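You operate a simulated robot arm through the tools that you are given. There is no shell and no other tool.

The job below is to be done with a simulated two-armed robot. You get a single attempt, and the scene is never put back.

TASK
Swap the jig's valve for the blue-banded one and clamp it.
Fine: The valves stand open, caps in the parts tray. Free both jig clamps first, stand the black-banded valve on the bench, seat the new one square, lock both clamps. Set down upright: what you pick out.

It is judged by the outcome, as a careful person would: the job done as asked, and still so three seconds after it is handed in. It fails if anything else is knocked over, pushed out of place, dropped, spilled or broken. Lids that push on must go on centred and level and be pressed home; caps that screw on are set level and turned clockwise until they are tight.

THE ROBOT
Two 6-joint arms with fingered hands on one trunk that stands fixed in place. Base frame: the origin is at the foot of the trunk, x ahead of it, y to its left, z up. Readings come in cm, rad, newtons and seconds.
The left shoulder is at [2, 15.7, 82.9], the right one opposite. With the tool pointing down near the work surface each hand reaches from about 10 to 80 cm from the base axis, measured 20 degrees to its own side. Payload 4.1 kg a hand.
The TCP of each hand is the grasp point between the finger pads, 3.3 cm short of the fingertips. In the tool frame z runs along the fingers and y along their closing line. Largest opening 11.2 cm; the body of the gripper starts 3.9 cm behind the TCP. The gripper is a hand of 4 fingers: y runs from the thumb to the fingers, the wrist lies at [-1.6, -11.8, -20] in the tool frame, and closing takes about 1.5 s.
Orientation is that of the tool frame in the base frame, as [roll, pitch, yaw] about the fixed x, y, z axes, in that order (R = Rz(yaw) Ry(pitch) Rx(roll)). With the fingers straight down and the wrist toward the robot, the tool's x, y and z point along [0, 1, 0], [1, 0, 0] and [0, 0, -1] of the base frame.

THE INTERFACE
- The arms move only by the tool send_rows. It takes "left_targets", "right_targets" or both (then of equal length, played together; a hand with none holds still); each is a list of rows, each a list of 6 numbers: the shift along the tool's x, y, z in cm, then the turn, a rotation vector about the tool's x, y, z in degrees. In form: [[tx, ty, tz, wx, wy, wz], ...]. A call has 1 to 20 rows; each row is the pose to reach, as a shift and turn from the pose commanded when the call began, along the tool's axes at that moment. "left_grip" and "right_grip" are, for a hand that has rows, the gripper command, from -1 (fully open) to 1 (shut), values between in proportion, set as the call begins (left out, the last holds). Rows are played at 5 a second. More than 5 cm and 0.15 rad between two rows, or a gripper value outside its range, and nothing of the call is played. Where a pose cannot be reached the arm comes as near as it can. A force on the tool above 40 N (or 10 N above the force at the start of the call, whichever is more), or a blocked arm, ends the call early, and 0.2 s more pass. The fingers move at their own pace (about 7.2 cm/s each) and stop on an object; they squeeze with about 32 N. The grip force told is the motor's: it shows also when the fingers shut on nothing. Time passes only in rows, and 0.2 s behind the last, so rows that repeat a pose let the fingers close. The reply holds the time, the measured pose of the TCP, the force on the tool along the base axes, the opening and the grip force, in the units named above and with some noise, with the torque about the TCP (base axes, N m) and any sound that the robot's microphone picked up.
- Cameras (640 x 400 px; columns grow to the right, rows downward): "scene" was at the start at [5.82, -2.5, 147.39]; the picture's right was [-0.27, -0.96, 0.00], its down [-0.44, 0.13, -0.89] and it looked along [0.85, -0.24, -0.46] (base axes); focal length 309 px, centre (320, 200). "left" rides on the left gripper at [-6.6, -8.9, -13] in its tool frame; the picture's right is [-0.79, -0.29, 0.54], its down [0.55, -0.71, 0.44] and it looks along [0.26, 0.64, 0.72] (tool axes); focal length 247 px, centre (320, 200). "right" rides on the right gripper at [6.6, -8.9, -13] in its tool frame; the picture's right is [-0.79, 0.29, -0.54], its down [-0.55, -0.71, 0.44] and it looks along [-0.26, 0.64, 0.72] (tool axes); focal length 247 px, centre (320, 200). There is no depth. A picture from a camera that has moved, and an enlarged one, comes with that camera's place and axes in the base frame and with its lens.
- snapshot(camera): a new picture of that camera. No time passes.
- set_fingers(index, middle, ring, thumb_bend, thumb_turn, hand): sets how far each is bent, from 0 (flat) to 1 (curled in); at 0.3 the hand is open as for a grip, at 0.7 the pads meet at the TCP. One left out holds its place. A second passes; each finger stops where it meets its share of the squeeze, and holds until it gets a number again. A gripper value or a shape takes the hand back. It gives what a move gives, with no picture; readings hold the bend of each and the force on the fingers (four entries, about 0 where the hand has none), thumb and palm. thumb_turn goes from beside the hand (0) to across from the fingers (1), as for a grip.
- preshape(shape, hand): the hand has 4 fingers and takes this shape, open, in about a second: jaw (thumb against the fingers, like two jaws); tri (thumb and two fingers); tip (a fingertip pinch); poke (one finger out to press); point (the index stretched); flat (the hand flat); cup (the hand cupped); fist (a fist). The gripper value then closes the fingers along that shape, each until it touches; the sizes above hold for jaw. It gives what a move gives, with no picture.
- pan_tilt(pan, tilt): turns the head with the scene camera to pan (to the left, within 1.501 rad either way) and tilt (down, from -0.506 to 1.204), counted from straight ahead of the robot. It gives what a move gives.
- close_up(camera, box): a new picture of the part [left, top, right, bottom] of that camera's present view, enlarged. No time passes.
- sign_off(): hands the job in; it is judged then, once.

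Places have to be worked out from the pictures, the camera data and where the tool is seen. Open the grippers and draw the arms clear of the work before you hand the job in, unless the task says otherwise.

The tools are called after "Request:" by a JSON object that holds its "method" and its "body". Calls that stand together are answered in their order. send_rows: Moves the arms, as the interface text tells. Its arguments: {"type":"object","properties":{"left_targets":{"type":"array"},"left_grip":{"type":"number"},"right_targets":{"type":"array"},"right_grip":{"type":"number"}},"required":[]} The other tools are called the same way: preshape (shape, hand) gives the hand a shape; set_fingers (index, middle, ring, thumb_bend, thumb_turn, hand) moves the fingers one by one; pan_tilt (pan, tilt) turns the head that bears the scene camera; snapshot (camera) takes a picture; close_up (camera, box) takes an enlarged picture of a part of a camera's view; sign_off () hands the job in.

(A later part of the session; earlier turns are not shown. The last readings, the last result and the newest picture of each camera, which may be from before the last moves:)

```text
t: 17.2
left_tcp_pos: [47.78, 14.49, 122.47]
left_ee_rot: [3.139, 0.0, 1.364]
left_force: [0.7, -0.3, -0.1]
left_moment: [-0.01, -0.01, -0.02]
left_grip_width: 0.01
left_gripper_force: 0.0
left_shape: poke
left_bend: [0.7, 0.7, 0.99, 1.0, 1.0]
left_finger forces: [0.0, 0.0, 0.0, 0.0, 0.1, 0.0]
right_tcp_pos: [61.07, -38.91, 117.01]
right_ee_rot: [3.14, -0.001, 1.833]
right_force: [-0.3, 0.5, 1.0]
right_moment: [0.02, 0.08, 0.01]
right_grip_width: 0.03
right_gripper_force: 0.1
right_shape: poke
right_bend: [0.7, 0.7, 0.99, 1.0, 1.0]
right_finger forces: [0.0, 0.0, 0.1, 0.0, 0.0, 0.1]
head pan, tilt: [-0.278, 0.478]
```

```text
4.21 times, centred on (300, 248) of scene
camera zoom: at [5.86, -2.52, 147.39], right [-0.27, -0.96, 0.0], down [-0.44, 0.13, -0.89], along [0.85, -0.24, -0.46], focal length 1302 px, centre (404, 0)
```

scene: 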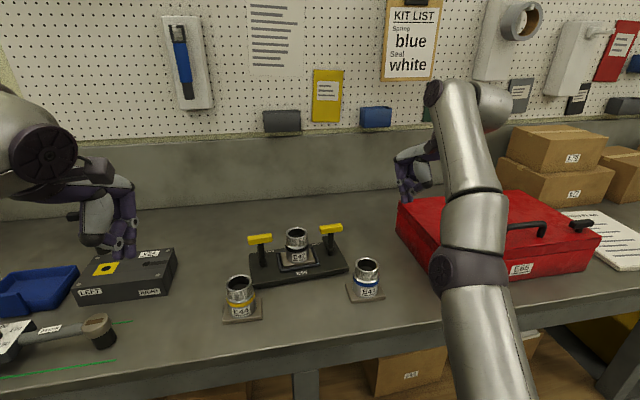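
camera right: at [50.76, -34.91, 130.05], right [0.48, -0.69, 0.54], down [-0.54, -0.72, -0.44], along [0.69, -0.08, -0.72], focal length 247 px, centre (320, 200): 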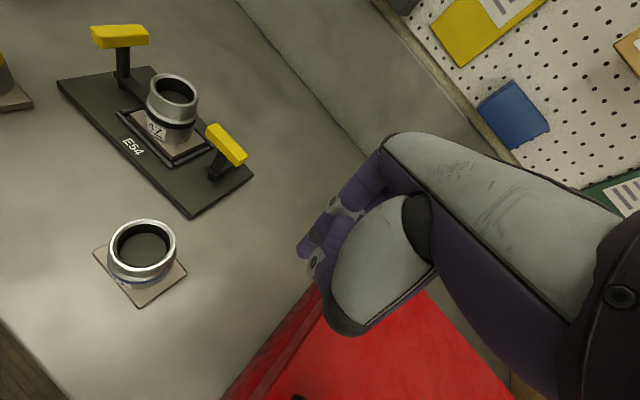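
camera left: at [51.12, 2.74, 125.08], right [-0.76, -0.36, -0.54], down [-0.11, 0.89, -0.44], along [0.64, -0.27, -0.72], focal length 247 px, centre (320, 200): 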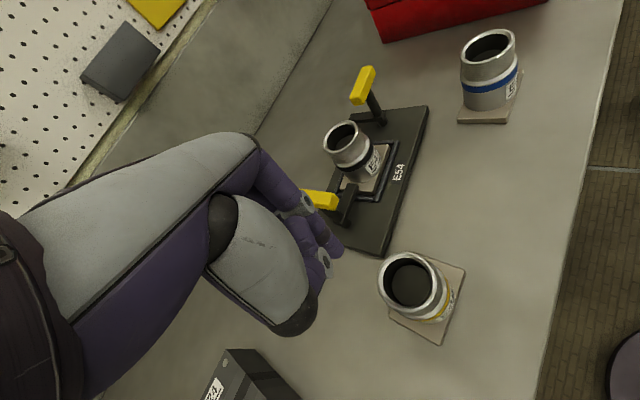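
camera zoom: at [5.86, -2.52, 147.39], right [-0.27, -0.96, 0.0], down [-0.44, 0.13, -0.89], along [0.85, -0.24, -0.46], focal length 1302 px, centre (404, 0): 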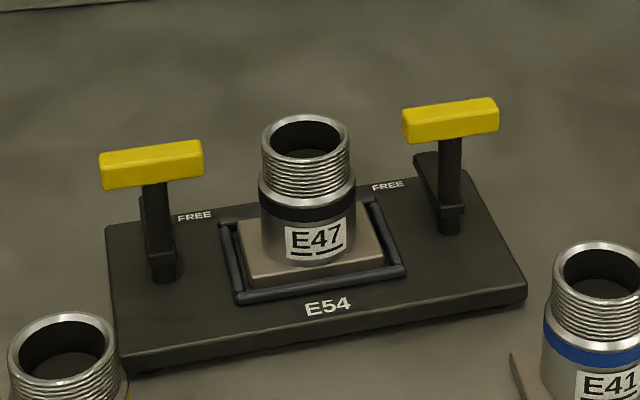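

Both bars now point back at FREE and both T-handles lie across; nothing else has moved. Next I open the right hand as a jaw and bring it above the black valve E47 for a centred look.

Request:
{"method": "preshape", "body": {"shape": "jaw", "hand": "right"}}

Request:
{"method": "send_rows", "body": {"right_targets": [[2.2, 1.7, 0, 0, 0, 2], [4.5, 3.5, 0, 0, 0, 4], [6.8, 5.2, 0.5, 0, 0, 6], [9.1, 7.0, 1.5, 0, 0, 8], [11.4, 8.7, 2.5, 0, 0, 10], [13.7, 10.5, 3.5, 0, 0, 12], [16.0, 12.2, 4.5, 0, 0, 13], [18.3, 14.0, 5.5, 0, 0, 14], [20.6, 15.7, 6.5, 0, 0, 15], [20.6, 15.7, 6.5, 0, 0, 15]]}}

Request:
{"method": "snapshot", "body": {"camera": "right"}}

Request:
{"method": "close_up", "body": {"camera": "scene", "box": [200, 150, 400, 300]}}

Request:
{"method": "snapshot", "body": {"camera": "left"}}

```text
t: 18.1
left_tcp_pos: [47.89, 14.41, 122.57]
left_ee_rot: [3.141, 0.0, 1.36]
left_force: [0.0, -0.3, -0.3]
left_moment: [0.0, 0.0, 0.0]
left_grip_width: 0.0
left_gripper_force: 0.0
left_shape: poke
left_bend: [0.7, 0.7, 0.99, 1.0, 1.0]
left_finger forces: [0.0, 0.0, 0.1, 0.0, 0.0, 0.0]
right_tcp_pos: [61.06, -38.95, 117.01]
right_ee_rot: [3.14, 0.001, 1.834]
right_force: [0.7, 0.6, 0.1]
right_moment: [-0.01, 0.0, -0.03]
right_grip_width: 11.18
right_gripper_force: 0.0
right_shape: jaw
right_bend: [0.3, 0.3, 0.3, 0.3, 0.98]
right_finger forces: [0.0, 0.0, 0.0, 0.1, 0.0, 0.0]
head pan, tilt: [-0.278, 0.478]
```

```text
t: 20.3
left_tcp_pos: [47.82, 14.43, 122.51]
left_ee_rot: [3.138, -0.001, 1.362]
left_force: [-0.3, 0.5, -0.1]
left_moment: [-0.02, -0.03, 0.0]
left_grip_width: 0.01
left_gripper_force: 0.1
left_shape: poke
left_bend: [0.7, 0.7, 0.99, 1.0, 1.0]
left_finger forces: [0.0, 0.0, 0.0, 0.1, 0.0, 0.0]
right_tcp_pos: [70.92, -14.91, 110.55]
right_ee_rot: [3.141, 0.0, 1.573]
right_force: [-0.2, -0.8, -0.3]
right_moment: [-0.04, 0.0, 0.0]
right_grip_width: 11.2
right_gripper_force: 0.1
right_shape: jaw
right_bend: [0.3, 0.3, 0.3, 0.3, 0.98]
right_finger forces: [0.0, 0.0, 0.0, 0.0, 0.0, 0.0]
right hand out of reach, approached as far as the arm can: row 3, 4, 5, 6, 7, 8
head pan, tilt: [-0.278, 0.478]
```

```text
taken
camera right: at [61.97, -8.31, 123.51], right [0.29, -0.79, 0.54], down [-0.71, -0.55, -0.44], along [0.64, -0.26, -0.72], focal length 247 px, centre (320, 200)
```

right: 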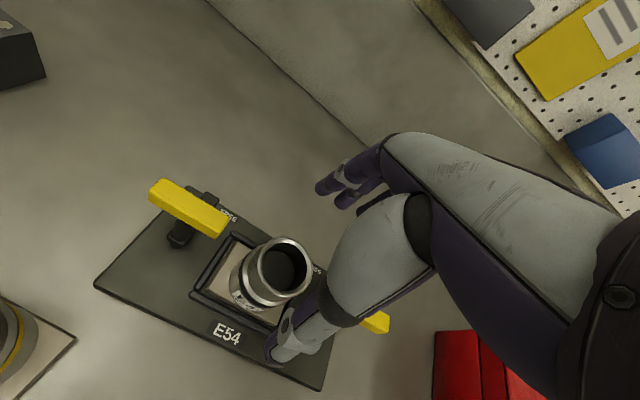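

```text
2.67 times, centred on (300, 225) of scene
camera zoom: at [5.82, -2.5, 147.39], right [-0.27, -0.96, 0.0], down [-0.44, 0.13, -0.89], along [0.85, -0.24, -0.46], focal length 824 px, centre (373, 133)
```

zoom: 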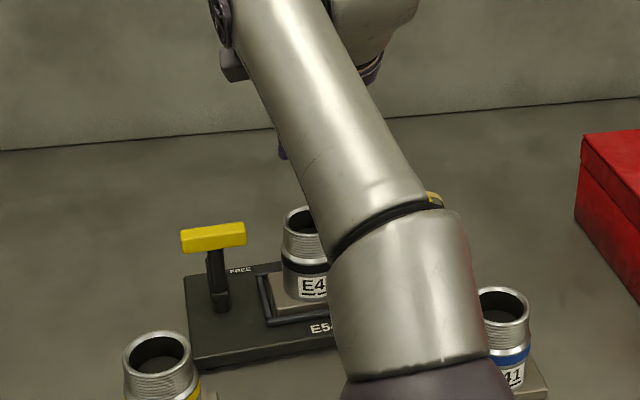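

```text
taken
camera left: at [37.76, 9.89, 135.49], right [-0.44, -0.72, -0.54], down [-0.58, 0.69, -0.44], along [0.68, 0.12, -0.72], focal length 247 px, centre (320, 200)
```

left: 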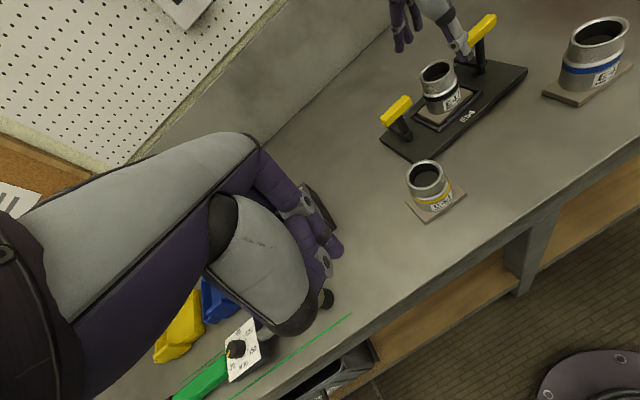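

The hand is roughly over E47. I enlarge the view to measure the valve's centre against the TCP axis.

Request:
{"method": "close_up", "body": {"camera": "right", "box": [200, 200, 340, 340]}}

Request:
{"method": "close_up", "body": {"camera": "left", "box": [370, 0, 540, 170]}}

```text
2.86 times, centred on (270, 270) of right
camera zoom: at [61.97, -8.31, 123.51], right [0.29, -0.79, 0.54], down [-0.71, -0.55, -0.44], along [0.64, -0.26, -0.72], focal length 706 px, centre (463, 0)
```

zoom: 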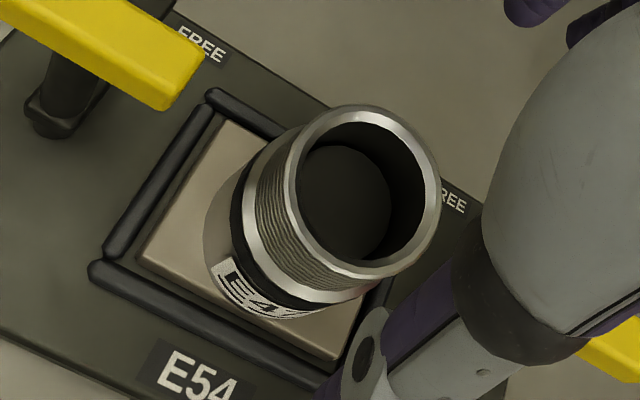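

```text
2.35 times, centred on (455, 85) of left
camera zoom: at [37.76, 9.89, 135.49], right [-0.44, -0.72, -0.54], down [-0.58, 0.69, -0.44], along [0.68, 0.12, -0.72], focal length 581 px, centre (2, 471)
```

zoom: 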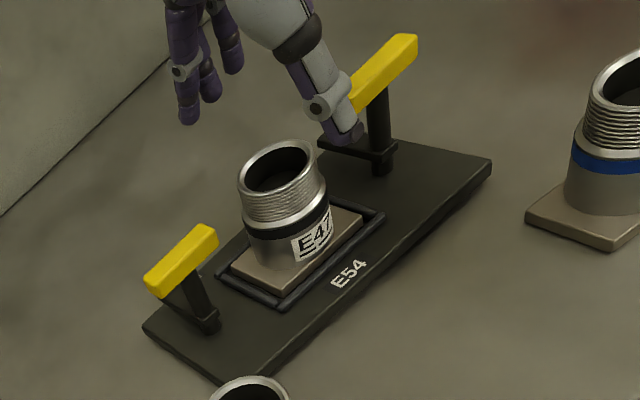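

E47's axis comes out at about [71.2, −14.8], within 0.3 cm of the hand's axis, and the rim is near z 103. I trim the centring and lower the open hand around it, stopping with fingertips above the base plate.

Request:
{"method": "send_rows", "body": {"right_targets": [[0.1, 0.3, 1.5, 0, 0, 0], [0.1, 0.3, 3.0, 0, 0, 0], [0.1, 0.3, 4.5, 0, 0, 0], [0.1, 0.3, 6.0, 0, 0, 0], [0.1, 0.3, 7.2, 0, 0, 0], [0.1, 0.3, 8.3, 0, 0, 0], [0.1, 0.3, 8.3, 0, 0, 0]]}}

Request:
{"method": "snapshot", "body": {"camera": "right"}}

Request:
{"method": "close_up", "body": {"camera": "left", "box": [370, 0, 540, 170]}}

Request:
{"method": "close_up", "body": {"camera": "scene", "box": [230, 170, 370, 290]}}

```text
t: 21.9
left_tcp_pos: [47.78, 14.4, 122.72]
left_ee_rot: [3.137, -0.001, 1.362]
left_force: [0.0, 0.0, -0.2]
left_moment: [0.01, -0.01, -0.01]
left_grip_width: 0.0
left_gripper_force: 0.1
left_shape: poke
left_bend: [0.7, 0.7, 0.99, 1.0, 1.0]
left_finger forces: [0.0, 0.0, 0.0, 0.1, 0.1, 0.0]
right_tcp_pos: [74.24, -14.34, 103.57]
right_ee_rot: [-3.137, 0.001, 1.571]
right_force: [-3.9, -0.3, 5.6]
right_moment: [0.03, 0.29, 0.03]
right_grip_width: 11.21
right_gripper_force: 0.0
right_shape: jaw
right_bend: [0.3, 0.3, 0.3, 0.25, 0.98]
right_finger forces: [0.0, 0.0, 0.0, 0.1, 6.4, 0.0]
right hand out of reach, approached as far as the arm can: row 1, 2, 3, 4, 5, 6, 7
head pan, tilt: [-0.278, 0.478]
```

```text
taken
camera right: at [65.25, -7.77, 116.64], right [0.29, -0.79, 0.54], down [-0.71, -0.55, -0.43], along [0.64, -0.26, -0.72], focal length 247 px, centre (320, 200)
```

right: 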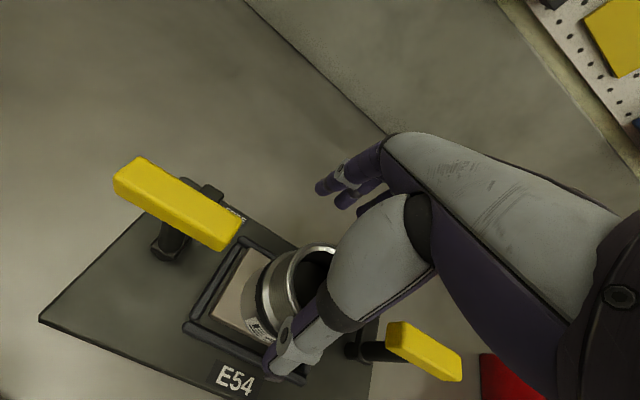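

```text
2.35 times, centred on (455, 85) of left
camera zoom: at [37.73, 9.89, 135.5], right [-0.44, -0.72, -0.54], down [-0.58, 0.69, -0.44], along [0.68, 0.12, -0.72], focal length 581 px, centre (2, 471)
```

zoom: 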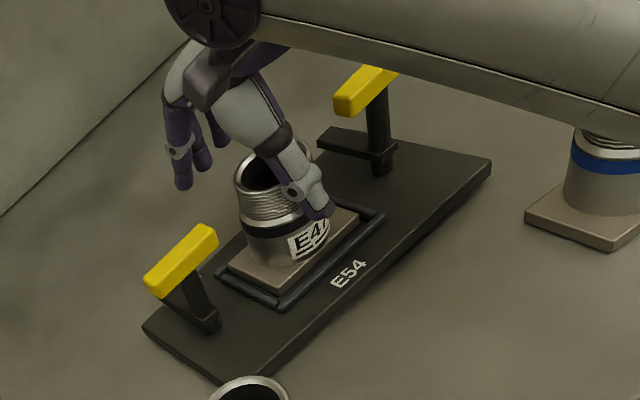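

```text
3.33 times, centred on (300, 230) of scene
camera zoom: at [5.79, -2.5, 147.39], right [-0.27, -0.96, 0.0], down [-0.44, 0.13, -0.89], along [0.85, -0.24, -0.46], focal length 1030 px, centre (387, 100)
```

zoom: 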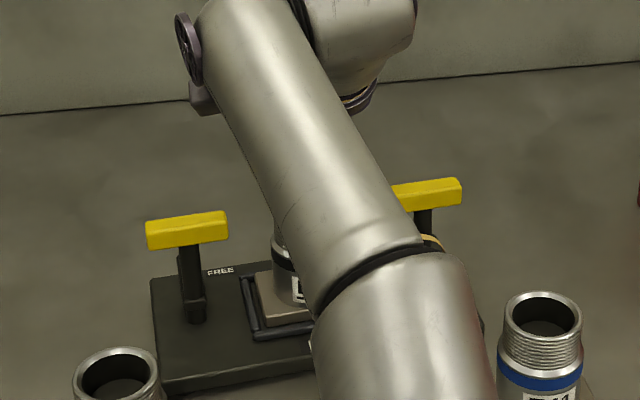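

The arm reported out-of-reach and drifted 3 cm forward, so the thumb is now lightly touching the valve's front. I back out the way I came, up to the pose that was reached before, before trying another posture.

Request:
{"method": "send_rows", "body": {"right_targets": [[0, -1.0, -1.0, 0, 0, 0], [0, -1.0, -3.0, 0, 0, 0], [0, -1.0, -5.0, 0, 0, 0], [0, -1.0, -7.0, 0, 0, 0], [0, -1.0, -7.0, 0, 0, 0]]}}

Request:
{"method": "snapshot", "body": {"camera": "scene"}}

Request:
{"method": "close_up", "body": {"camera": "left", "box": [340, 0, 640, 190]}}

Request:
{"method": "snapshot", "body": {"camera": "right"}}

```text
t: 23.1
left_tcp_pos: [47.93, 14.4, 122.62]
left_ee_rot: [3.14, 0.0, 1.361]
left_force: [0.6, 1.3, 0.1]
left_moment: [0.01, 0.04, -0.01]
left_grip_width: 0.0
left_gripper_force: 0.0
left_shape: poke
left_bend: [0.7, 0.7, 0.99, 1.0, 1.0]
left_finger forces: [0.0, 0.0, 0.0, 0.1, 0.1, 0.0]
right_tcp_pos: [71.76, -14.3, 109.7]
right_ee_rot: [-3.141, 0.0, 1.573]
right_force: [-0.9, 0.5, -0.1]
right_moment: [0.02, -0.01, 0.04]
right_grip_width: 11.2
right_gripper_force: 0.2
right_shape: jaw
right_bend: [0.3, 0.3, 0.3, 0.3, 0.98]
right_finger forces: [0.0, 0.0, 0.1, 0.0, 0.0, 0.0]
right hand out of reach, approached as far as the arm can: row 1, 3, 4, 5
head pan, tilt: [-0.278, 0.478]
```

```text
taken
```

scene: 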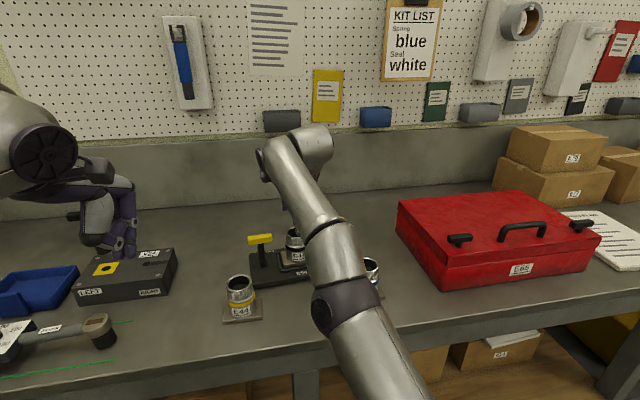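

```text
2.11 times, centred on (490, 95) of left
camera zoom: at [37.77, 9.9, 135.49], right [-0.44, -0.72, -0.54], down [-0.58, 0.69, -0.44], along [0.68, 0.12, -0.72], focal length 520 px, centre (-38, 421)
```

zoom: 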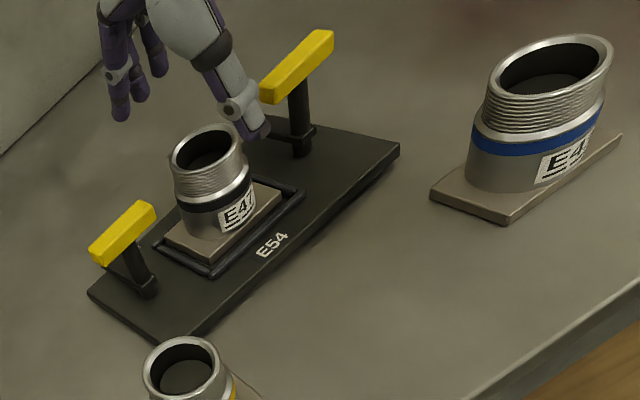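

```text
taken
camera right: at [62.85, -7.84, 122.76], right [0.29, -0.79, 0.54], down [-0.71, -0.55, -0.44], along [0.64, -0.26, -0.72], focal length 247 px, centre (320, 200)
```

right: 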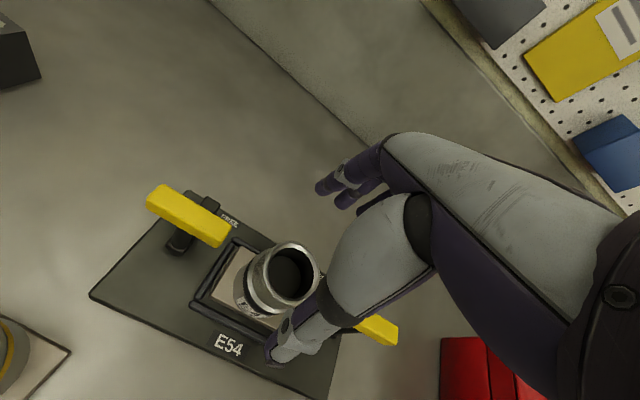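

The jig and valve look undisturbed. The posture with the wrist straight back seems to hit a joint limit; since the valve is round I can grip it from a turned angle like the one that worked at the right clamp, so I turn the hand to about 125° yaw above the valve.

Request:
{"method": "send_rows", "body": {"right_targets": [[0, 0.2, -0.5, 0, 0, -7], [0, 0.4, -0.5, 0, 0, -14], [0, 0.6, -0.5, 0, 0, -21], [0, 0.8, -0.5, 0, 0, -28], [0, 1.0, -0.5, 0, 0, -35], [0, 1.0, -0.5, 0, 0, -35]]}}

Request:
{"method": "snapshot", "body": {"camera": "scene"}}

Request:
{"method": "snapshot", "body": {"camera": "right"}}

```text
t: 24.5
left_tcp_pos: [47.87, 14.4, 122.7]
left_ee_rot: [3.137, -0.001, 1.363]
left_force: [0.0, -0.4, -0.2]
left_moment: [-0.04, 0.02, -0.02]
left_grip_width: 0.0
left_gripper_force: 0.1
left_shape: poke
left_bend: [0.7, 0.7, 0.99, 1.0, 1.0]
left_finger forces: [0.0, 0.0, 0.0, 0.0, 0.0, 0.0]
right_tcp_pos: [68.95, -14.79, 108.99]
right_ee_rot: [3.14, 0.0, 2.185]
right_force: [0.2, 0.0, 0.2]
right_moment: [0.0, 0.04, 0.02]
right_grip_width: 11.19
right_gripper_force: 0.1
right_shape: jaw
right_bend: [0.3, 0.3, 0.3, 0.3, 0.98]
right_finger forces: [0.0, 0.0, 0.0, 0.1, 0.0, 0.0]
right hand out of reach, approached as far as the arm can: row 1, 2, 3, 4, 5, 6
head pan, tilt: [-0.278, 0.478]
```

```text
taken
```

scene: 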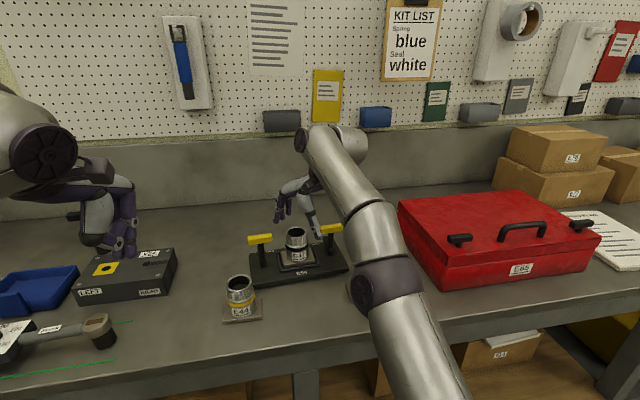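

```text
taken
camera right: at [57.93, -14.52, 121.96], right [0.69, -0.48, 0.54], down [-0.26, -0.86, -0.44], along [0.67, 0.16, -0.72], focal length 247 px, centre (320, 200)
```

right: 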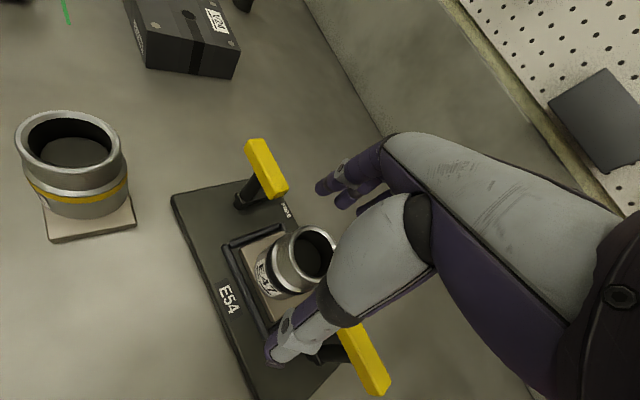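

The arm got pulled to full stretch on the way over (the stretched elbow explains both the drift and the shortfall now). I draw the hand back toward the robot to re-bend the elbow, staying above all the valves.

Request:
{"method": "send_rows", "body": {"right_targets": [[0.8, -2.3, -0.4, 0, 0, 3], [1.7, -4.7, -0.8, 0, 0, 6], [2.5, -7.0, -1.2, 0, 0, 9], [3.4, -9.3, -1.6, 0, 0, 12], [4.2, -11.7, -2.0, 0, 0, 15], [5.1, -14.0, -2.4, 0, 0, 18], [6.0, -16.4, -2.8, 0, 0, 21], [6.8, -18.7, -3.2, 0, 0, 25], [6.8, -18.7, -3.2, 0, 0, 25]]}}

Request:
{"method": "snapshot", "body": {"camera": "scene"}}

Request:
{"method": "snapshot", "body": {"camera": "left"}}

Request:
{"method": "snapshot", "body": {"camera": "right"}}

```text
t: 26.5
left_tcp_pos: [47.79, 14.42, 122.67]
left_ee_rot: [3.14, 0.0, 1.361]
left_force: [0.5, 0.1, 0.8]
left_moment: [-0.01, 0.0, 0.01]
left_grip_width: 0.01
left_gripper_force: 0.2
left_shape: poke
left_bend: [0.7, 0.7, 0.99, 1.0, 1.0]
left_finger forces: [0.1, 0.0, 0.1, 0.0, 0.0, 0.0]
right_tcp_pos: [49.84, -20.08, 112.45]
right_ee_rot: [3.141, -0.002, 1.744]
right_force: [1.2, -0.4, 0.2]
right_moment: [-0.02, 0.03, 0.02]
right_grip_width: 11.19
right_gripper_force: 0.1
right_shape: jaw
right_bend: [0.3, 0.3, 0.3, 0.3, 0.98]
right_finger forces: [0.1, 0.0, 0.0, 0.0, 0.0, 0.0]
head pan, tilt: [-0.278, 0.478]
```

```text
taken
```

scene: 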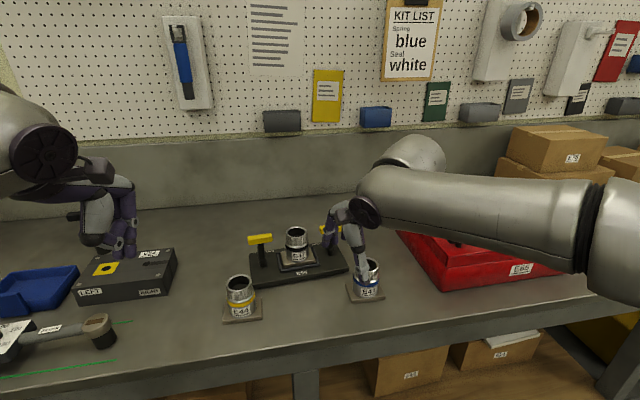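

```text
taken
camera left: at [37.77, 9.9, 135.49], right [-0.44, -0.72, -0.54], down [-0.58, 0.69, -0.44], along [0.68, 0.12, -0.72], focal length 247 px, centre (320, 200)
```

left: 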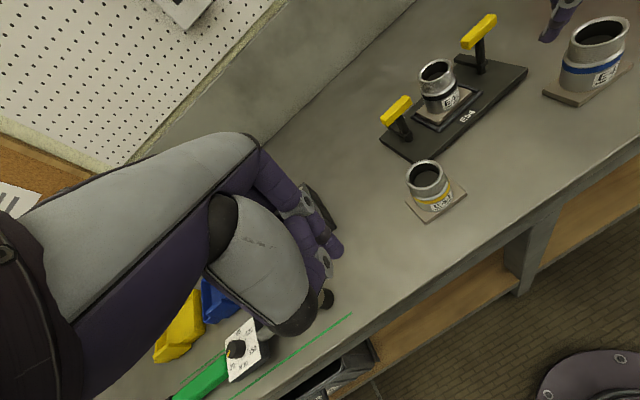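

```text
taken
camera right: at [39.97, -15.17, 125.43], right [0.42, -0.73, 0.54], down [-0.6, -0.67, -0.44], along [0.68, -0.14, -0.72], focal length 247 px, centre (320, 200)
```

right: 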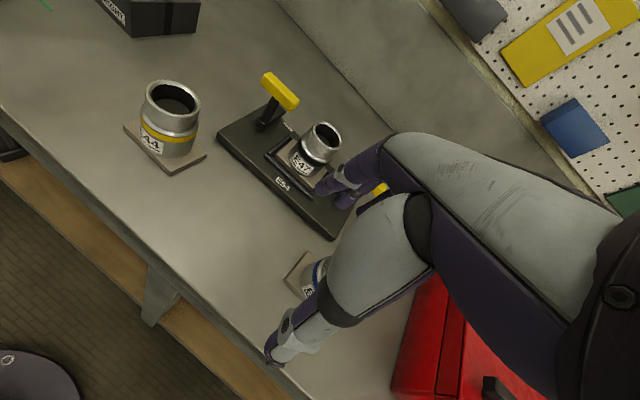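

The elbow is bent again and nothing was touched. I now go back over E47 on a lower path (tips just above the rim) so that the arm stays within reach.

Request:
{"method": "send_rows", "body": {"right_targets": [[0.2, 2.7, 1.0, 0, 0, 1.2], [0.4, 5.5, 2.0, 0, 0, 2.5], [0.6, 8.2, 3.0, 0, 0, 3.7], [0.8, 11.0, 3.7, 0, 0, 5], [1.0, 13.7, 3.7, 0, 0, 6.2], [1.2, 16.5, 3.7, 0, 0, 7.4], [1.4, 19.2, 3.7, 0, 0, 8.7], [1.5, 21.9, 3.7, 0, 0, 9.9], [1.5, 21.9, 3.7, 0, 0, 9.9]]}}

Request:
{"method": "snapshot", "body": {"camera": "scene"}}

Request:
{"method": "close_up", "body": {"camera": "right", "box": [180, 180, 360, 360]}}

Request:
{"method": "close_up", "body": {"camera": "left", "box": [370, 0, 540, 170]}}

```text
t: 28.5
left_tcp_pos: [47.85, 14.52, 122.61]
left_ee_rot: [3.138, 0.001, 1.362]
left_force: [-0.6, 0.5, 0.0]
left_moment: [0.0, -0.03, -0.01]
left_grip_width: 0.0
left_gripper_force: 0.0
left_shape: poke
left_bend: [0.7, 0.7, 0.99, 1.0, 1.0]
left_finger forces: [0.0, 0.0, 0.0, 0.0, 0.0, 0.1]
right_tcp_pos: [71.2, -14.91, 108.55]
right_ee_rot: [-3.139, 0.001, 1.574]
right_force: [-0.1, 1.0, 0.3]
right_moment: [0.03, -0.02, 0.04]
right_grip_width: 11.17
right_gripper_force: 0.2
right_shape: jaw
right_bend: [0.3, 0.3, 0.3, 0.3, 0.98]
right_finger forces: [0.0, 0.0, 0.1, 0.1, 0.1, 0.0]
head pan, tilt: [-0.278, 0.478]
```

```text
taken
```

scene: 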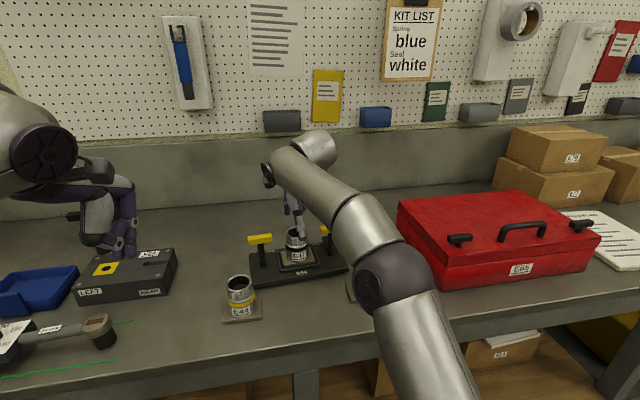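

```text
2.22 times, centred on (270, 270) of right
camera zoom: at [62.39, -8.32, 121.63], right [0.29, -0.79, 0.54], down [-0.71, -0.55, -0.43], along [0.64, -0.26, -0.72], focal length 549 px, centre (431, 44)
```

zoom: 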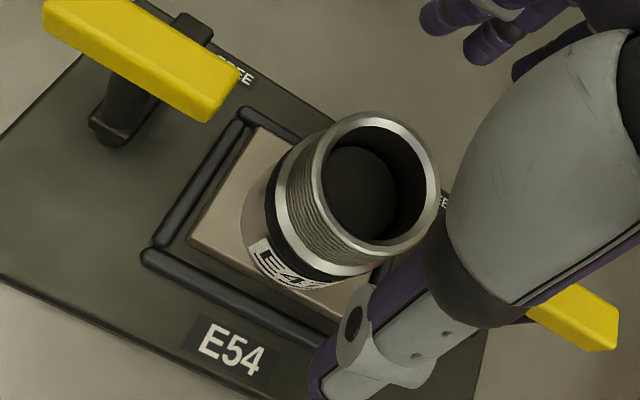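

```text
2.35 times, centred on (455, 85) of left
camera zoom: at [37.75, 9.89, 135.5], right [-0.44, -0.72, -0.54], down [-0.58, 0.69, -0.44], along [0.68, 0.12, -0.72], focal length 581 px, centre (2, 471)
```

zoom: 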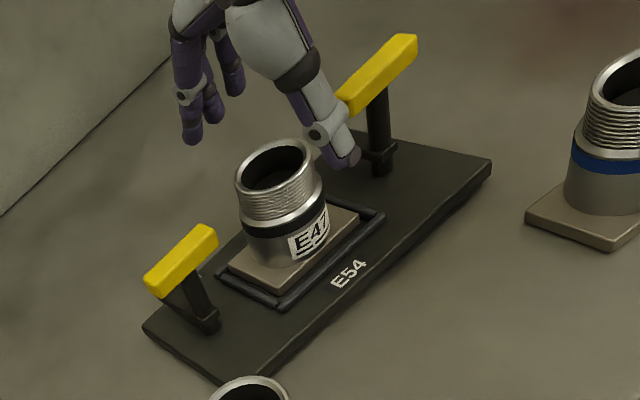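

The hand is now properly at [71.2, −14.9, 108.6] and centred on E47 to about 0.1 cm. I lower it around the valve in two steps, checking forces.

Request:
{"method": "send_rows", "body": {"right_targets": [[0, 0.05, 1.2, 0, 0, 0], [0, 0.05, 2.4, 0, 0, 0], [0, 0.05, 3.6, 0, 0, 0], [0, 0.05, 4.8, 0, 0, 0], [0, 0.05, 5.8, 0, 0, 0], [0, 0.05, 5.8, 0, 0, 0]]}}

Request:
{"method": "close_up", "body": {"camera": "right", "box": [180, 180, 400, 400]}}

Request:
{"method": "close_up", "body": {"camera": "left", "box": [370, 0, 540, 170]}}

```text
t: 29.9
left_tcp_pos: [47.89, 14.44, 122.62]
left_ee_rot: [3.138, 0.001, 1.361]
left_force: [0.2, 1.0, -0.3]
left_moment: [-0.02, 0.01, -0.01]
left_grip_width: 0.0
left_gripper_force: 0.1
left_shape: poke
left_bend: [0.7, 0.7, 0.99, 1.0, 1.0]
left_finger forces: [0.0, 0.0, 0.1, 0.0, 0.0, 0.0]
right_tcp_pos: [71.21, -14.78, 102.86]
right_ee_rot: [3.141, 0.0, 1.575]
right_force: [0.2, 0.5, 0.2]
right_moment: [-0.02, 0.0, -0.01]
right_grip_width: 11.19
right_gripper_force: 0.1
right_shape: jaw
right_bend: [0.3, 0.3, 0.3, 0.3, 0.98]
right_finger forces: [0.1, 0.0, 0.0, 0.0, 0.1, 0.1]
head pan, tilt: [-0.278, 0.478]
```

```text
1.82 times, centred on (290, 290) of right
camera zoom: at [62.36, -8.23, 115.87], right [0.29, -0.79, 0.54], down [-0.71, -0.55, -0.44], along [0.64, -0.26, -0.72], focal length 449 px, centre (374, 36)
```

zoom: 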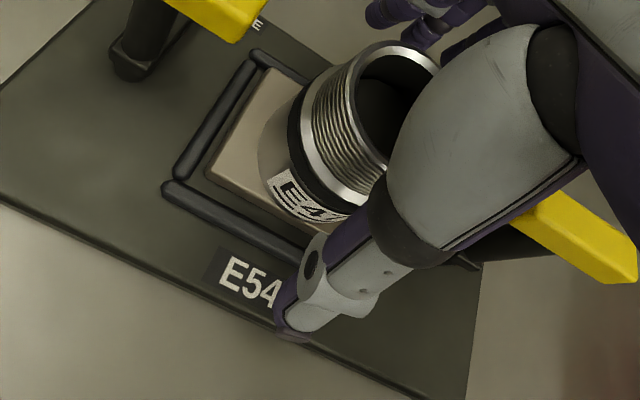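

```text
2.35 times, centred on (455, 85) of left
camera zoom: at [37.76, 9.9, 135.49], right [-0.44, -0.72, -0.54], down [-0.58, 0.69, -0.44], along [0.68, 0.12, -0.72], focal length 581 px, centre (2, 471)
```

zoom: 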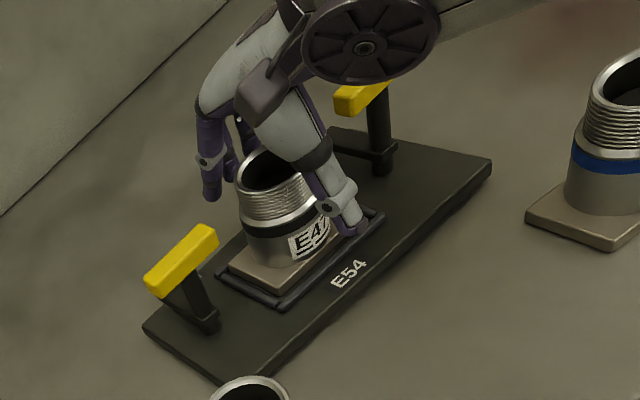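

Forces are nil and the fingers straddle the valve evenly. My height estimate is plate top ≈ 96.1, so I lower another 2.1 cm (tips ≈ 97.4) and close the hand on the valve body.

Request:
{"method": "send_rows", "body": {"right_targets": [[0, 0, 0.7, 0, 0, 0], [0, 0, 1.4, 0, 0, 0], [0, 0, 2.1, 0, 0, 0], [0, 0, 2.1, 0, 0, 0]]}}

Request:
{"method": "send_rows", "body": {"right_targets": [[0, 0, 0, 0, 0, 0], [0, 0, 0, 0, 0, 0], [0, 0, 0, 0, 0, 0], [0, 0, 0, 0, 0, 0], [0, 0, 0, 0, 0, 0], [0, 0, 0, 0, 0, 0], [0, 0, 0, 0, 0, 0], [0, 0, 0, 0, 0, 0]], "right_grip": 1}}

Request:
{"method": "close_up", "body": {"camera": "right", "box": [180, 180, 400, 400]}}

Request:
{"method": "close_up", "body": {"camera": "left", "box": [370, 0, 540, 170]}}

```text
t: 30.9
left_tcp_pos: [47.86, 14.47, 122.57]
left_ee_rot: [3.141, 0.002, 1.362]
left_force: [0.2, 0.6, 0.4]
left_moment: [0.02, -0.02, 0.01]
left_grip_width: 0.0
left_gripper_force: 0.0
left_shape: poke
left_bend: [0.7, 0.7, 0.99, 1.0, 1.0]
left_finger forces: [0.1, 0.1, 0.0, 0.0, 0.0, 0.0]
right_tcp_pos: [71.28, -14.83, 100.77]
right_ee_rot: [-3.141, 0.0, 1.572]
right_force: [0.0, -0.6, 0.1]
right_moment: [0.02, -0.02, 0.0]
right_grip_width: 11.19
right_gripper_force: 0.1
right_shape: jaw
right_bend: [0.3, 0.3, 0.3, 0.3, 0.98]
right_finger forces: [0.1, 0.0, 0.0, 0.0, 0.0, 0.0]
head pan, tilt: [-0.278, 0.478]
```

```text
t: 32.7
left_tcp_pos: [47.88, 14.36, 122.46]
left_ee_rot: [3.139, 0.001, 1.361]
left_force: [0.1, 0.1, -0.2]
left_moment: [0.02, 0.02, 0.0]
left_grip_width: 0.02
left_gripper_force: 0.0
left_shape: poke
left_bend: [0.7, 0.7, 0.99, 1.0, 1.0]
left_finger forces: [0.0, 0.1, 0.0, 0.1, 0.0, 0.0]
right_tcp_pos: [71.2, -14.88, 100.75]
right_ee_rot: [-3.14, -0.001, 1.573]
right_force: [-4.4, 1.6, -1.3]
right_moment: [0.02, 0.07, 0.01]
right_grip_width: 5.23
right_gripper_force: 32.1
right_shape: jaw
right_bend: [0.76, 0.45, 0.47, 0.71, 1.0]
right_finger forces: [16.2, 9.3, 0.0, 0.1, 28.8, 0.0]
head pan, tilt: [-0.278, 0.478]
```

```text
1.82 times, centred on (290, 290) of right
camera zoom: at [62.35, -8.28, 113.79], right [0.29, -0.79, 0.54], down [-0.71, -0.55, -0.44], along [0.64, -0.26, -0.72], focal length 449 px, centre (374, 36)
```

zoom: 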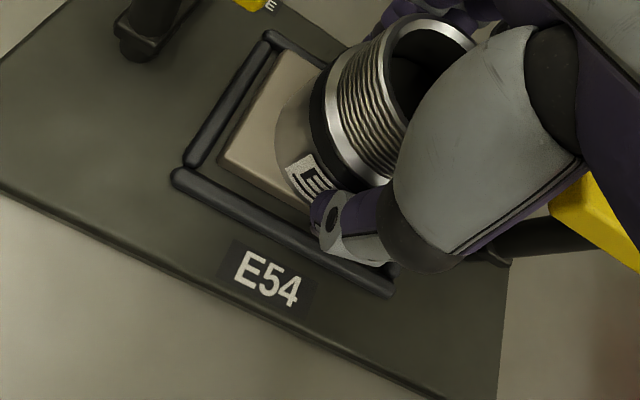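

```text
2.35 times, centred on (455, 85) of left
camera zoom: at [37.75, 9.9, 135.49], right [-0.44, -0.72, -0.54], down [-0.58, 0.69, -0.44], along [0.68, 0.12, -0.72], focal length 581 px, centre (2, 471)
```

zoom: 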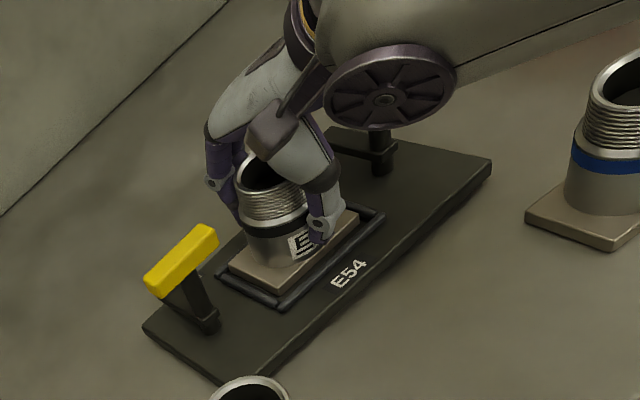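

The hand holds E47 (opening 5.2 cm, 32 N, thumb 29 N against index and middle). I lift slowly 1.5 cm and check that the valve comes straight up without the jig.

Request:
{"method": "send_rows", "body": {"right_targets": [[0, 0, -0.3, 0, 0, 0], [0, 0, -0.6, 0, 0, 0], [0, 0, -0.9, 0, 0, 0], [0, 0, -1.2, 0, 0, 0], [0, 0, -1.5, 0, 0, 0], [0, 0, -1.5, 0, 0, 0]]}}

Request:
{"method": "close_up", "body": {"camera": "right", "box": [180, 180, 400, 400]}}

Request:
{"method": "close_up", "body": {"camera": "left", "box": [370, 0, 540, 170]}}

```text
t: 34.1
left_tcp_pos: [47.83, 14.42, 122.64]
left_ee_rot: [3.139, -0.001, 1.362]
left_force: [0.9, -0.2, -0.6]
left_moment: [-0.02, 0.02, 0.0]
left_grip_width: 0.0
left_gripper_force: 0.1
left_shape: poke
left_bend: [0.7, 0.7, 0.99, 1.0, 1.0]
left_finger forces: [0.0, 0.1, 0.0, 0.0, 0.1, 0.0]
right_tcp_pos: [71.18, -14.77, 102.21]
right_ee_rot: [-3.141, 0.001, 1.575]
right_force: [-0.3, -0.1, -4.8]
right_moment: [-0.01, 0.02, 0.03]
right_grip_width: 5.22
right_gripper_force: 32.0
right_shape: jaw
right_bend: [0.76, 0.45, 0.47, 0.71, 1.0]
right_finger forces: [18.1, 10.5, 0.1, 0.0, 27.9, 0.1]
head pan, tilt: [-0.278, 0.478]
```

```text
1.82 times, centred on (290, 290) of right
camera zoom: at [62.31, -8.19, 115.26], right [0.29, -0.79, 0.54], down [-0.71, -0.55, -0.44], along [0.64, -0.26, -0.72], focal length 449 px, centre (374, 36)
```

zoom: 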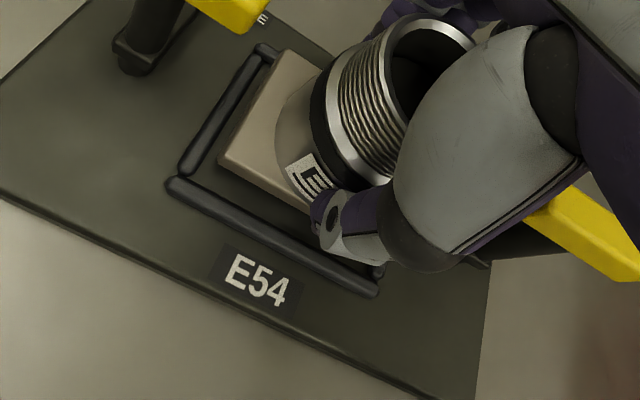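

```text
2.35 times, centred on (455, 85) of left
camera zoom: at [37.78, 9.89, 135.49], right [-0.44, -0.72, -0.54], down [-0.58, 0.69, -0.44], along [0.68, 0.12, -0.72], focal length 581 px, centre (2, 471)
```

zoom: 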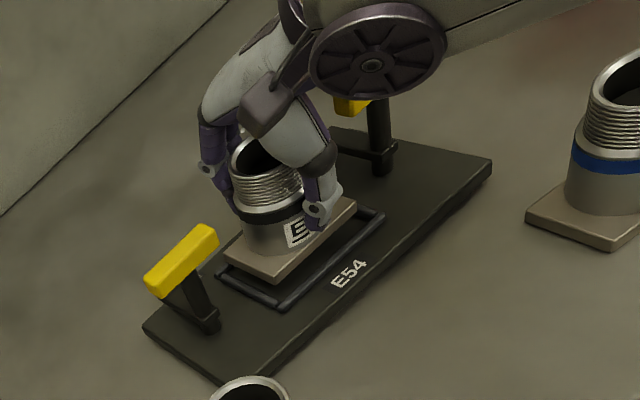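

E47 came up straight (weight ≈ 4.8 N, jig unmoved), and the seated grip reference is TCP [71.2, −14.88, 100.75] at yaw 90°. I raise it further and carry it level to the free bench spot in front of the jig, around [55.5, −14].

Request:
{"method": "send_rows", "body": {"right_targets": [[0, 0, -1.2, 0, 0, 0], [0, 0, -2.4, 0, 0, 0], [0, 0, -3.5, 0, 0, 0], [0.1, -1.5, -3.8, 0, 0, 0], [0.2, -3.5, -3.8, 0, 0, 0], [0.3, -5.7, -3.8, 0, 0, 0], [0.4, -7.9, -3.8, 0, 0, 0], [0.5, -10.1, -3.8, 0, 0, 0], [0.6, -12.3, -3.8, 0, 0, 0], [0.7, -14.2, -3.8, 0, 0, 0], [0.8, -15.7, -3.8, 0, 0, 0], [0.8, -15.7, -3.8, 0, 0, 0]]}}

Request:
{"method": "snapshot", "body": {"camera": "scene"}}

Request:
{"method": "snapshot", "body": {"camera": "left"}}

Request:
{"method": "snapshot", "body": {"camera": "right"}}

```text
t: 36.7
left_tcp_pos: [47.77, 14.38, 122.56]
left_ee_rot: [3.14, -0.001, 1.361]
left_force: [0.0, 0.0, -0.7]
left_moment: [0.0, 0.02, -0.02]
left_grip_width: 0.0
left_gripper_force: 0.0
left_shape: poke
left_bend: [0.7, 0.7, 0.99, 1.0, 1.0]
left_finger forces: [0.0, 0.1, 0.0, 0.0, 0.0, 0.1]
right_tcp_pos: [55.47, -14.04, 106.12]
right_ee_rot: [3.141, 0.001, 1.576]
right_force: [0.6, -0.6, -6.2]
right_moment: [-0.01, 0.01, -0.01]
right_grip_width: 5.21
right_gripper_force: 31.4
right_shape: jaw
right_bend: [0.76, 0.45, 0.47, 0.71, 1.0]
right_finger forces: [18.2, 10.3, 0.0, 0.0, 27.8, 0.0]
head pan, tilt: [-0.278, 0.478]
```

```text
taken
```

scene: 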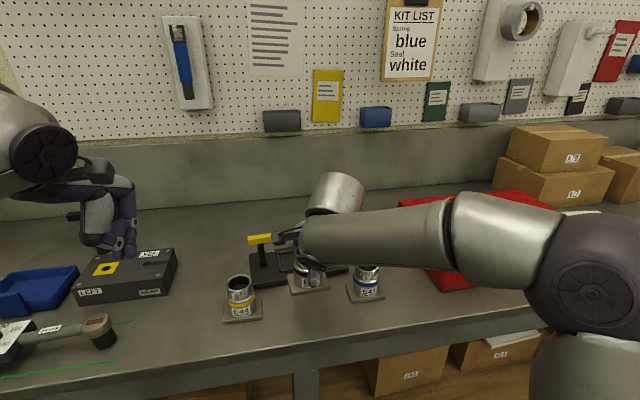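

```text
taken
camera left: at [37.78, 9.9, 135.48], right [-0.44, -0.72, -0.54], down [-0.58, 0.69, -0.44], along [0.68, 0.12, -0.72], focal length 247 px, centre (320, 200)
```

left: 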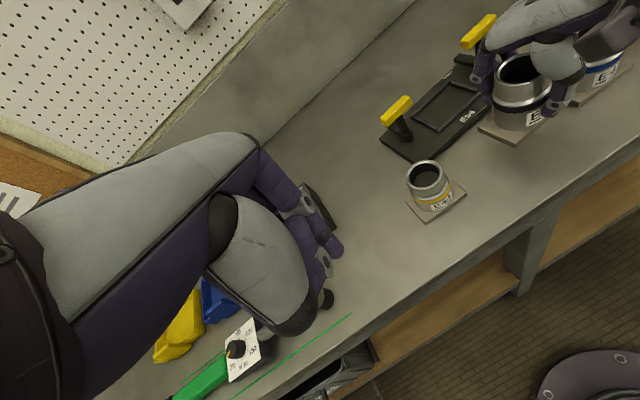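

```text
taken
camera right: at [46.64, -7.49, 119.06], right [0.29, -0.79, 0.54], down [-0.71, -0.56, -0.44], along [0.64, -0.26, -0.72], focal length 247 px, centre (320, 200)
```

right: 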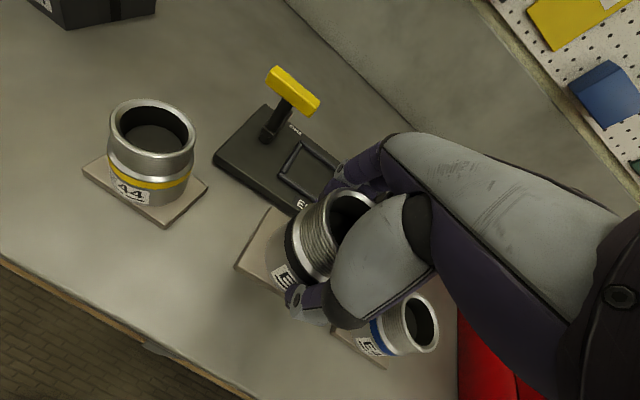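

E47 hangs level over a clear spot between E44 and E41. I lower it, first quickly to about 2 cm above the expected contact.

Request:
{"method": "send_rows", "body": {"right_targets": [[0, 0, 1.2, 0, 0, 0], [0, 0, 2.4, 0, 0, 0], [0, 0, 3.6, 0, 0, 0], [0, 0, 4.8, 0, 0, 0], [0, 0, 5.4, 0, 0, 0], [0, 0, 6.0, 0, 0, 0], [0, 0, 6.0, 0, 0, 0]]}}

Request:
{"method": "close_up", "body": {"camera": "left", "box": [440, 20, 640, 200]}}

Request:
{"method": "close_up", "body": {"camera": "scene", "box": [220, 200, 400, 340]}}

```text
t: 38.3
left_tcp_pos: [47.89, 14.42, 122.54]
left_ee_rot: [3.14, 0.0, 1.361]
left_force: [0.0, 0.7, 0.0]
left_moment: [-0.02, 0.0, -0.01]
left_grip_width: 0.0
left_gripper_force: 0.1
left_shape: poke
left_bend: [0.7, 0.7, 0.99, 1.0, 1.0]
left_finger forces: [0.0, 0.1, 0.1, 0.0, 0.0, 0.0]
right_tcp_pos: [55.51, -14.04, 100.2]
right_ee_rot: [3.141, -0.001, 1.576]
right_force: [0.7, -0.2, -7.5]
right_moment: [-0.03, 0.0, 0.03]
right_grip_width: 5.21
right_gripper_force: 31.8
right_shape: jaw
right_bend: [0.76, 0.45, 0.47, 0.71, 1.0]
right_finger forces: [18.2, 10.4, 0.0, 0.0, 27.8, 0.0]
head pan, tilt: [-0.278, 0.478]
```

```text
2.22 times, centred on (540, 110) of left
camera zoom: at [37.77, 9.89, 135.49], right [-0.44, -0.72, -0.54], down [-0.58, 0.69, -0.44], along [0.68, 0.12, -0.72], focal length 549 px, centre (-169, 400)
```

zoom: 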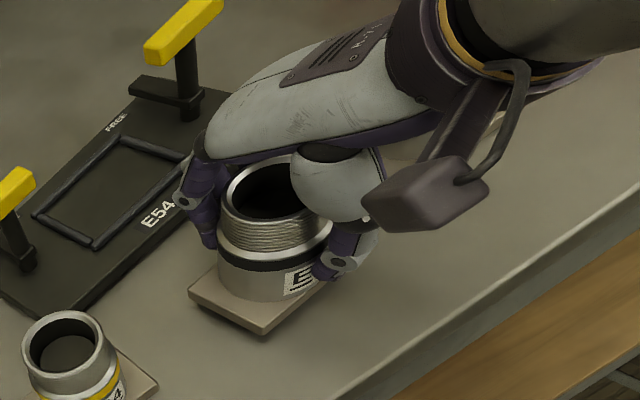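

```text
2.86 times, centred on (310, 270) of scene
camera zoom: at [5.84, -2.5, 147.39], right [-0.27, -0.96, 0.0], down [-0.44, 0.13, -0.89], along [0.85, -0.24, -0.46], focal length 883 px, centre (349, 0)
```

zoom: 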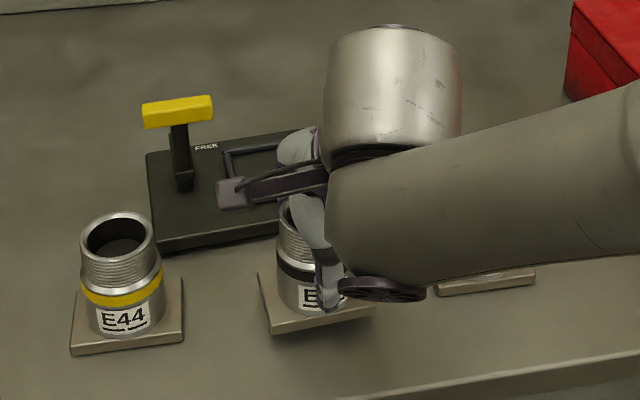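

Still airborne (about 7 N hanging). I lower in small steps, watching for the weight to come off the hand.

Request:
{"method": "send_rows", "body": {"right_targets": [[0, 0, 0.3, 0, 0, 0], [0, 0, 0.6, 0, 0, 0], [0, 0, 0.9, 0, 0, 0]]}}

Request:
{"method": "close_up", "body": {"camera": "left", "box": [440, 20, 640, 200]}}

```text
t: 39.1
left_tcp_pos: [47.86, 14.37, 122.66]
left_ee_rot: [3.14, 0.002, 1.361]
left_force: [0.2, 0.5, 0.5]
left_moment: [0.01, 0.0, 0.01]
left_grip_width: 0.0
left_gripper_force: 0.0
left_shape: poke
left_bend: [0.7, 0.7, 0.99, 1.0, 1.0]
left_finger forces: [0.1, 0.0, 0.0, 0.1, 0.0, 0.0]
right_tcp_pos: [55.55, -13.94, 99.12]
right_ee_rot: [3.141, 0.0, 1.573]
right_force: [-0.1, -0.8, -5.1]
right_moment: [-0.01, 0.02, 0.0]
right_grip_width: 5.2
right_gripper_force: 32.3
right_shape: jaw
right_bend: [0.76, 0.45, 0.47, 0.71, 1.0]
right_finger forces: [18.1, 10.3, 0.0, 0.0, 27.8, 0.0]
head pan, tilt: [-0.278, 0.478]
```

```text
2.22 times, centred on (540, 110) of left
camera zoom: at [37.77, 9.9, 135.49], right [-0.44, -0.72, -0.54], down [-0.58, 0.69, -0.44], along [0.68, 0.12, -0.72], focal length 549 px, centre (-169, 400)
```

zoom: 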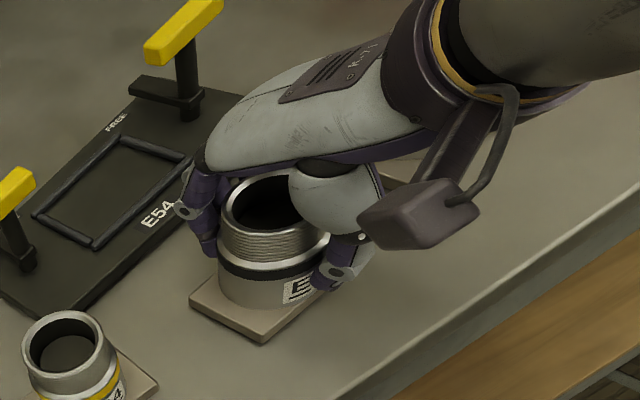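

The plate is very near the bench now. I continue in 0.15 cm steps.

Request:
{"method": "send_rows", "body": {"right_targets": [[0, 0, 0.15, 0, 0, 0], [0, 0, 0.3, 0, 0, 0], [0, 0, 0.45, 0, 0, 0]]}}

```text
t: 39.9
left_tcp_pos: [47.88, 14.42, 122.56]
left_ee_rot: [3.141, 0.001, 1.361]
left_force: [-0.1, 0.6, -0.2]
left_moment: [0.03, -0.02, -0.01]
left_grip_width: 0.02
left_gripper_force: 0.1
left_shape: poke
left_bend: [0.7, 0.7, 0.99, 1.0, 1.0]
left_finger forces: [0.1, 0.0, 0.0, 0.1, 0.0, 0.1]
right_tcp_pos: [55.54, -13.92, 98.81]
right_ee_rot: [-3.141, 0.0, 1.574]
right_force: [-0.5, -0.7, -3.6]
right_moment: [0.0, -0.06, -0.02]
right_grip_width: 5.21
right_gripper_force: 31.8
right_shape: jaw
right_bend: [0.76, 0.45, 0.47, 0.71, 1.0]
right_finger forces: [17.9, 10.2, 0.1, 0.0, 28.3, 0.1]
head pan, tilt: [-0.278, 0.478]
```

The load is starting to drop (−3.6 N). A few more tiny steps down.

Request:
{"method": "send_rows", "body": {"right_targets": [[0, 0, 0.1, 0, 0, 0], [0, 0, 0.2, 0, 0, 0]]}}

Request:
{"method": "close_up", "body": {"camera": "left", "box": [440, 20, 640, 200]}}

```text
t: 40.5
left_tcp_pos: [47.76, 14.41, 122.69]
left_ee_rot: [3.138, 0.001, 1.363]
left_force: [-0.5, -0.7, -0.1]
left_moment: [-0.01, 0.01, -0.03]
left_grip_width: 0.01
left_gripper_force: 0.0
left_shape: poke
left_bend: [0.7, 0.7, 0.99, 1.0, 1.0]
left_finger forces: [0.0, 0.0, 0.1, 0.0, 0.0, 0.0]
right_tcp_pos: [55.63, -14.03, 98.76]
right_ee_rot: [3.137, -0.003, 1.574]
right_force: [-5.1, 0.2, 10.1]
right_moment: [0.02, 0.15, 0.01]
right_grip_width: 5.22
right_gripper_force: 32.8
right_shape: jaw
right_bend: [0.76, 0.45, 0.47, 0.71, 1.0]
right_finger forces: [16.8, 9.9, 0.1, 0.0, 31.6, 0.0]
head pan, tilt: [-0.278, 0.478]
```

```text
2.22 times, centred on (540, 110) of left
camera zoom: at [37.72, 9.9, 135.5], right [-0.44, -0.72, -0.54], down [-0.58, 0.69, -0.44], along [0.68, 0.12, -0.72], focal length 549 px, centre (-169, 400)
```

zoom: 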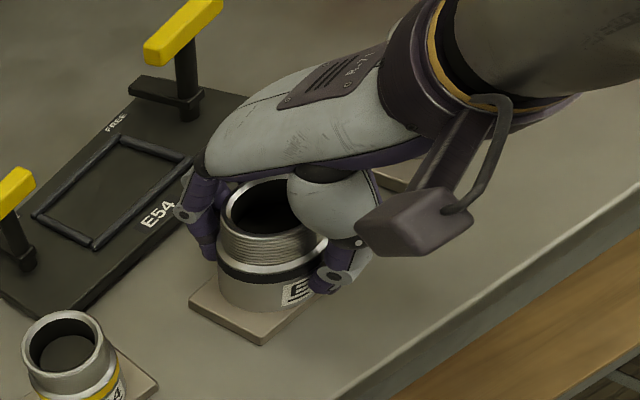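

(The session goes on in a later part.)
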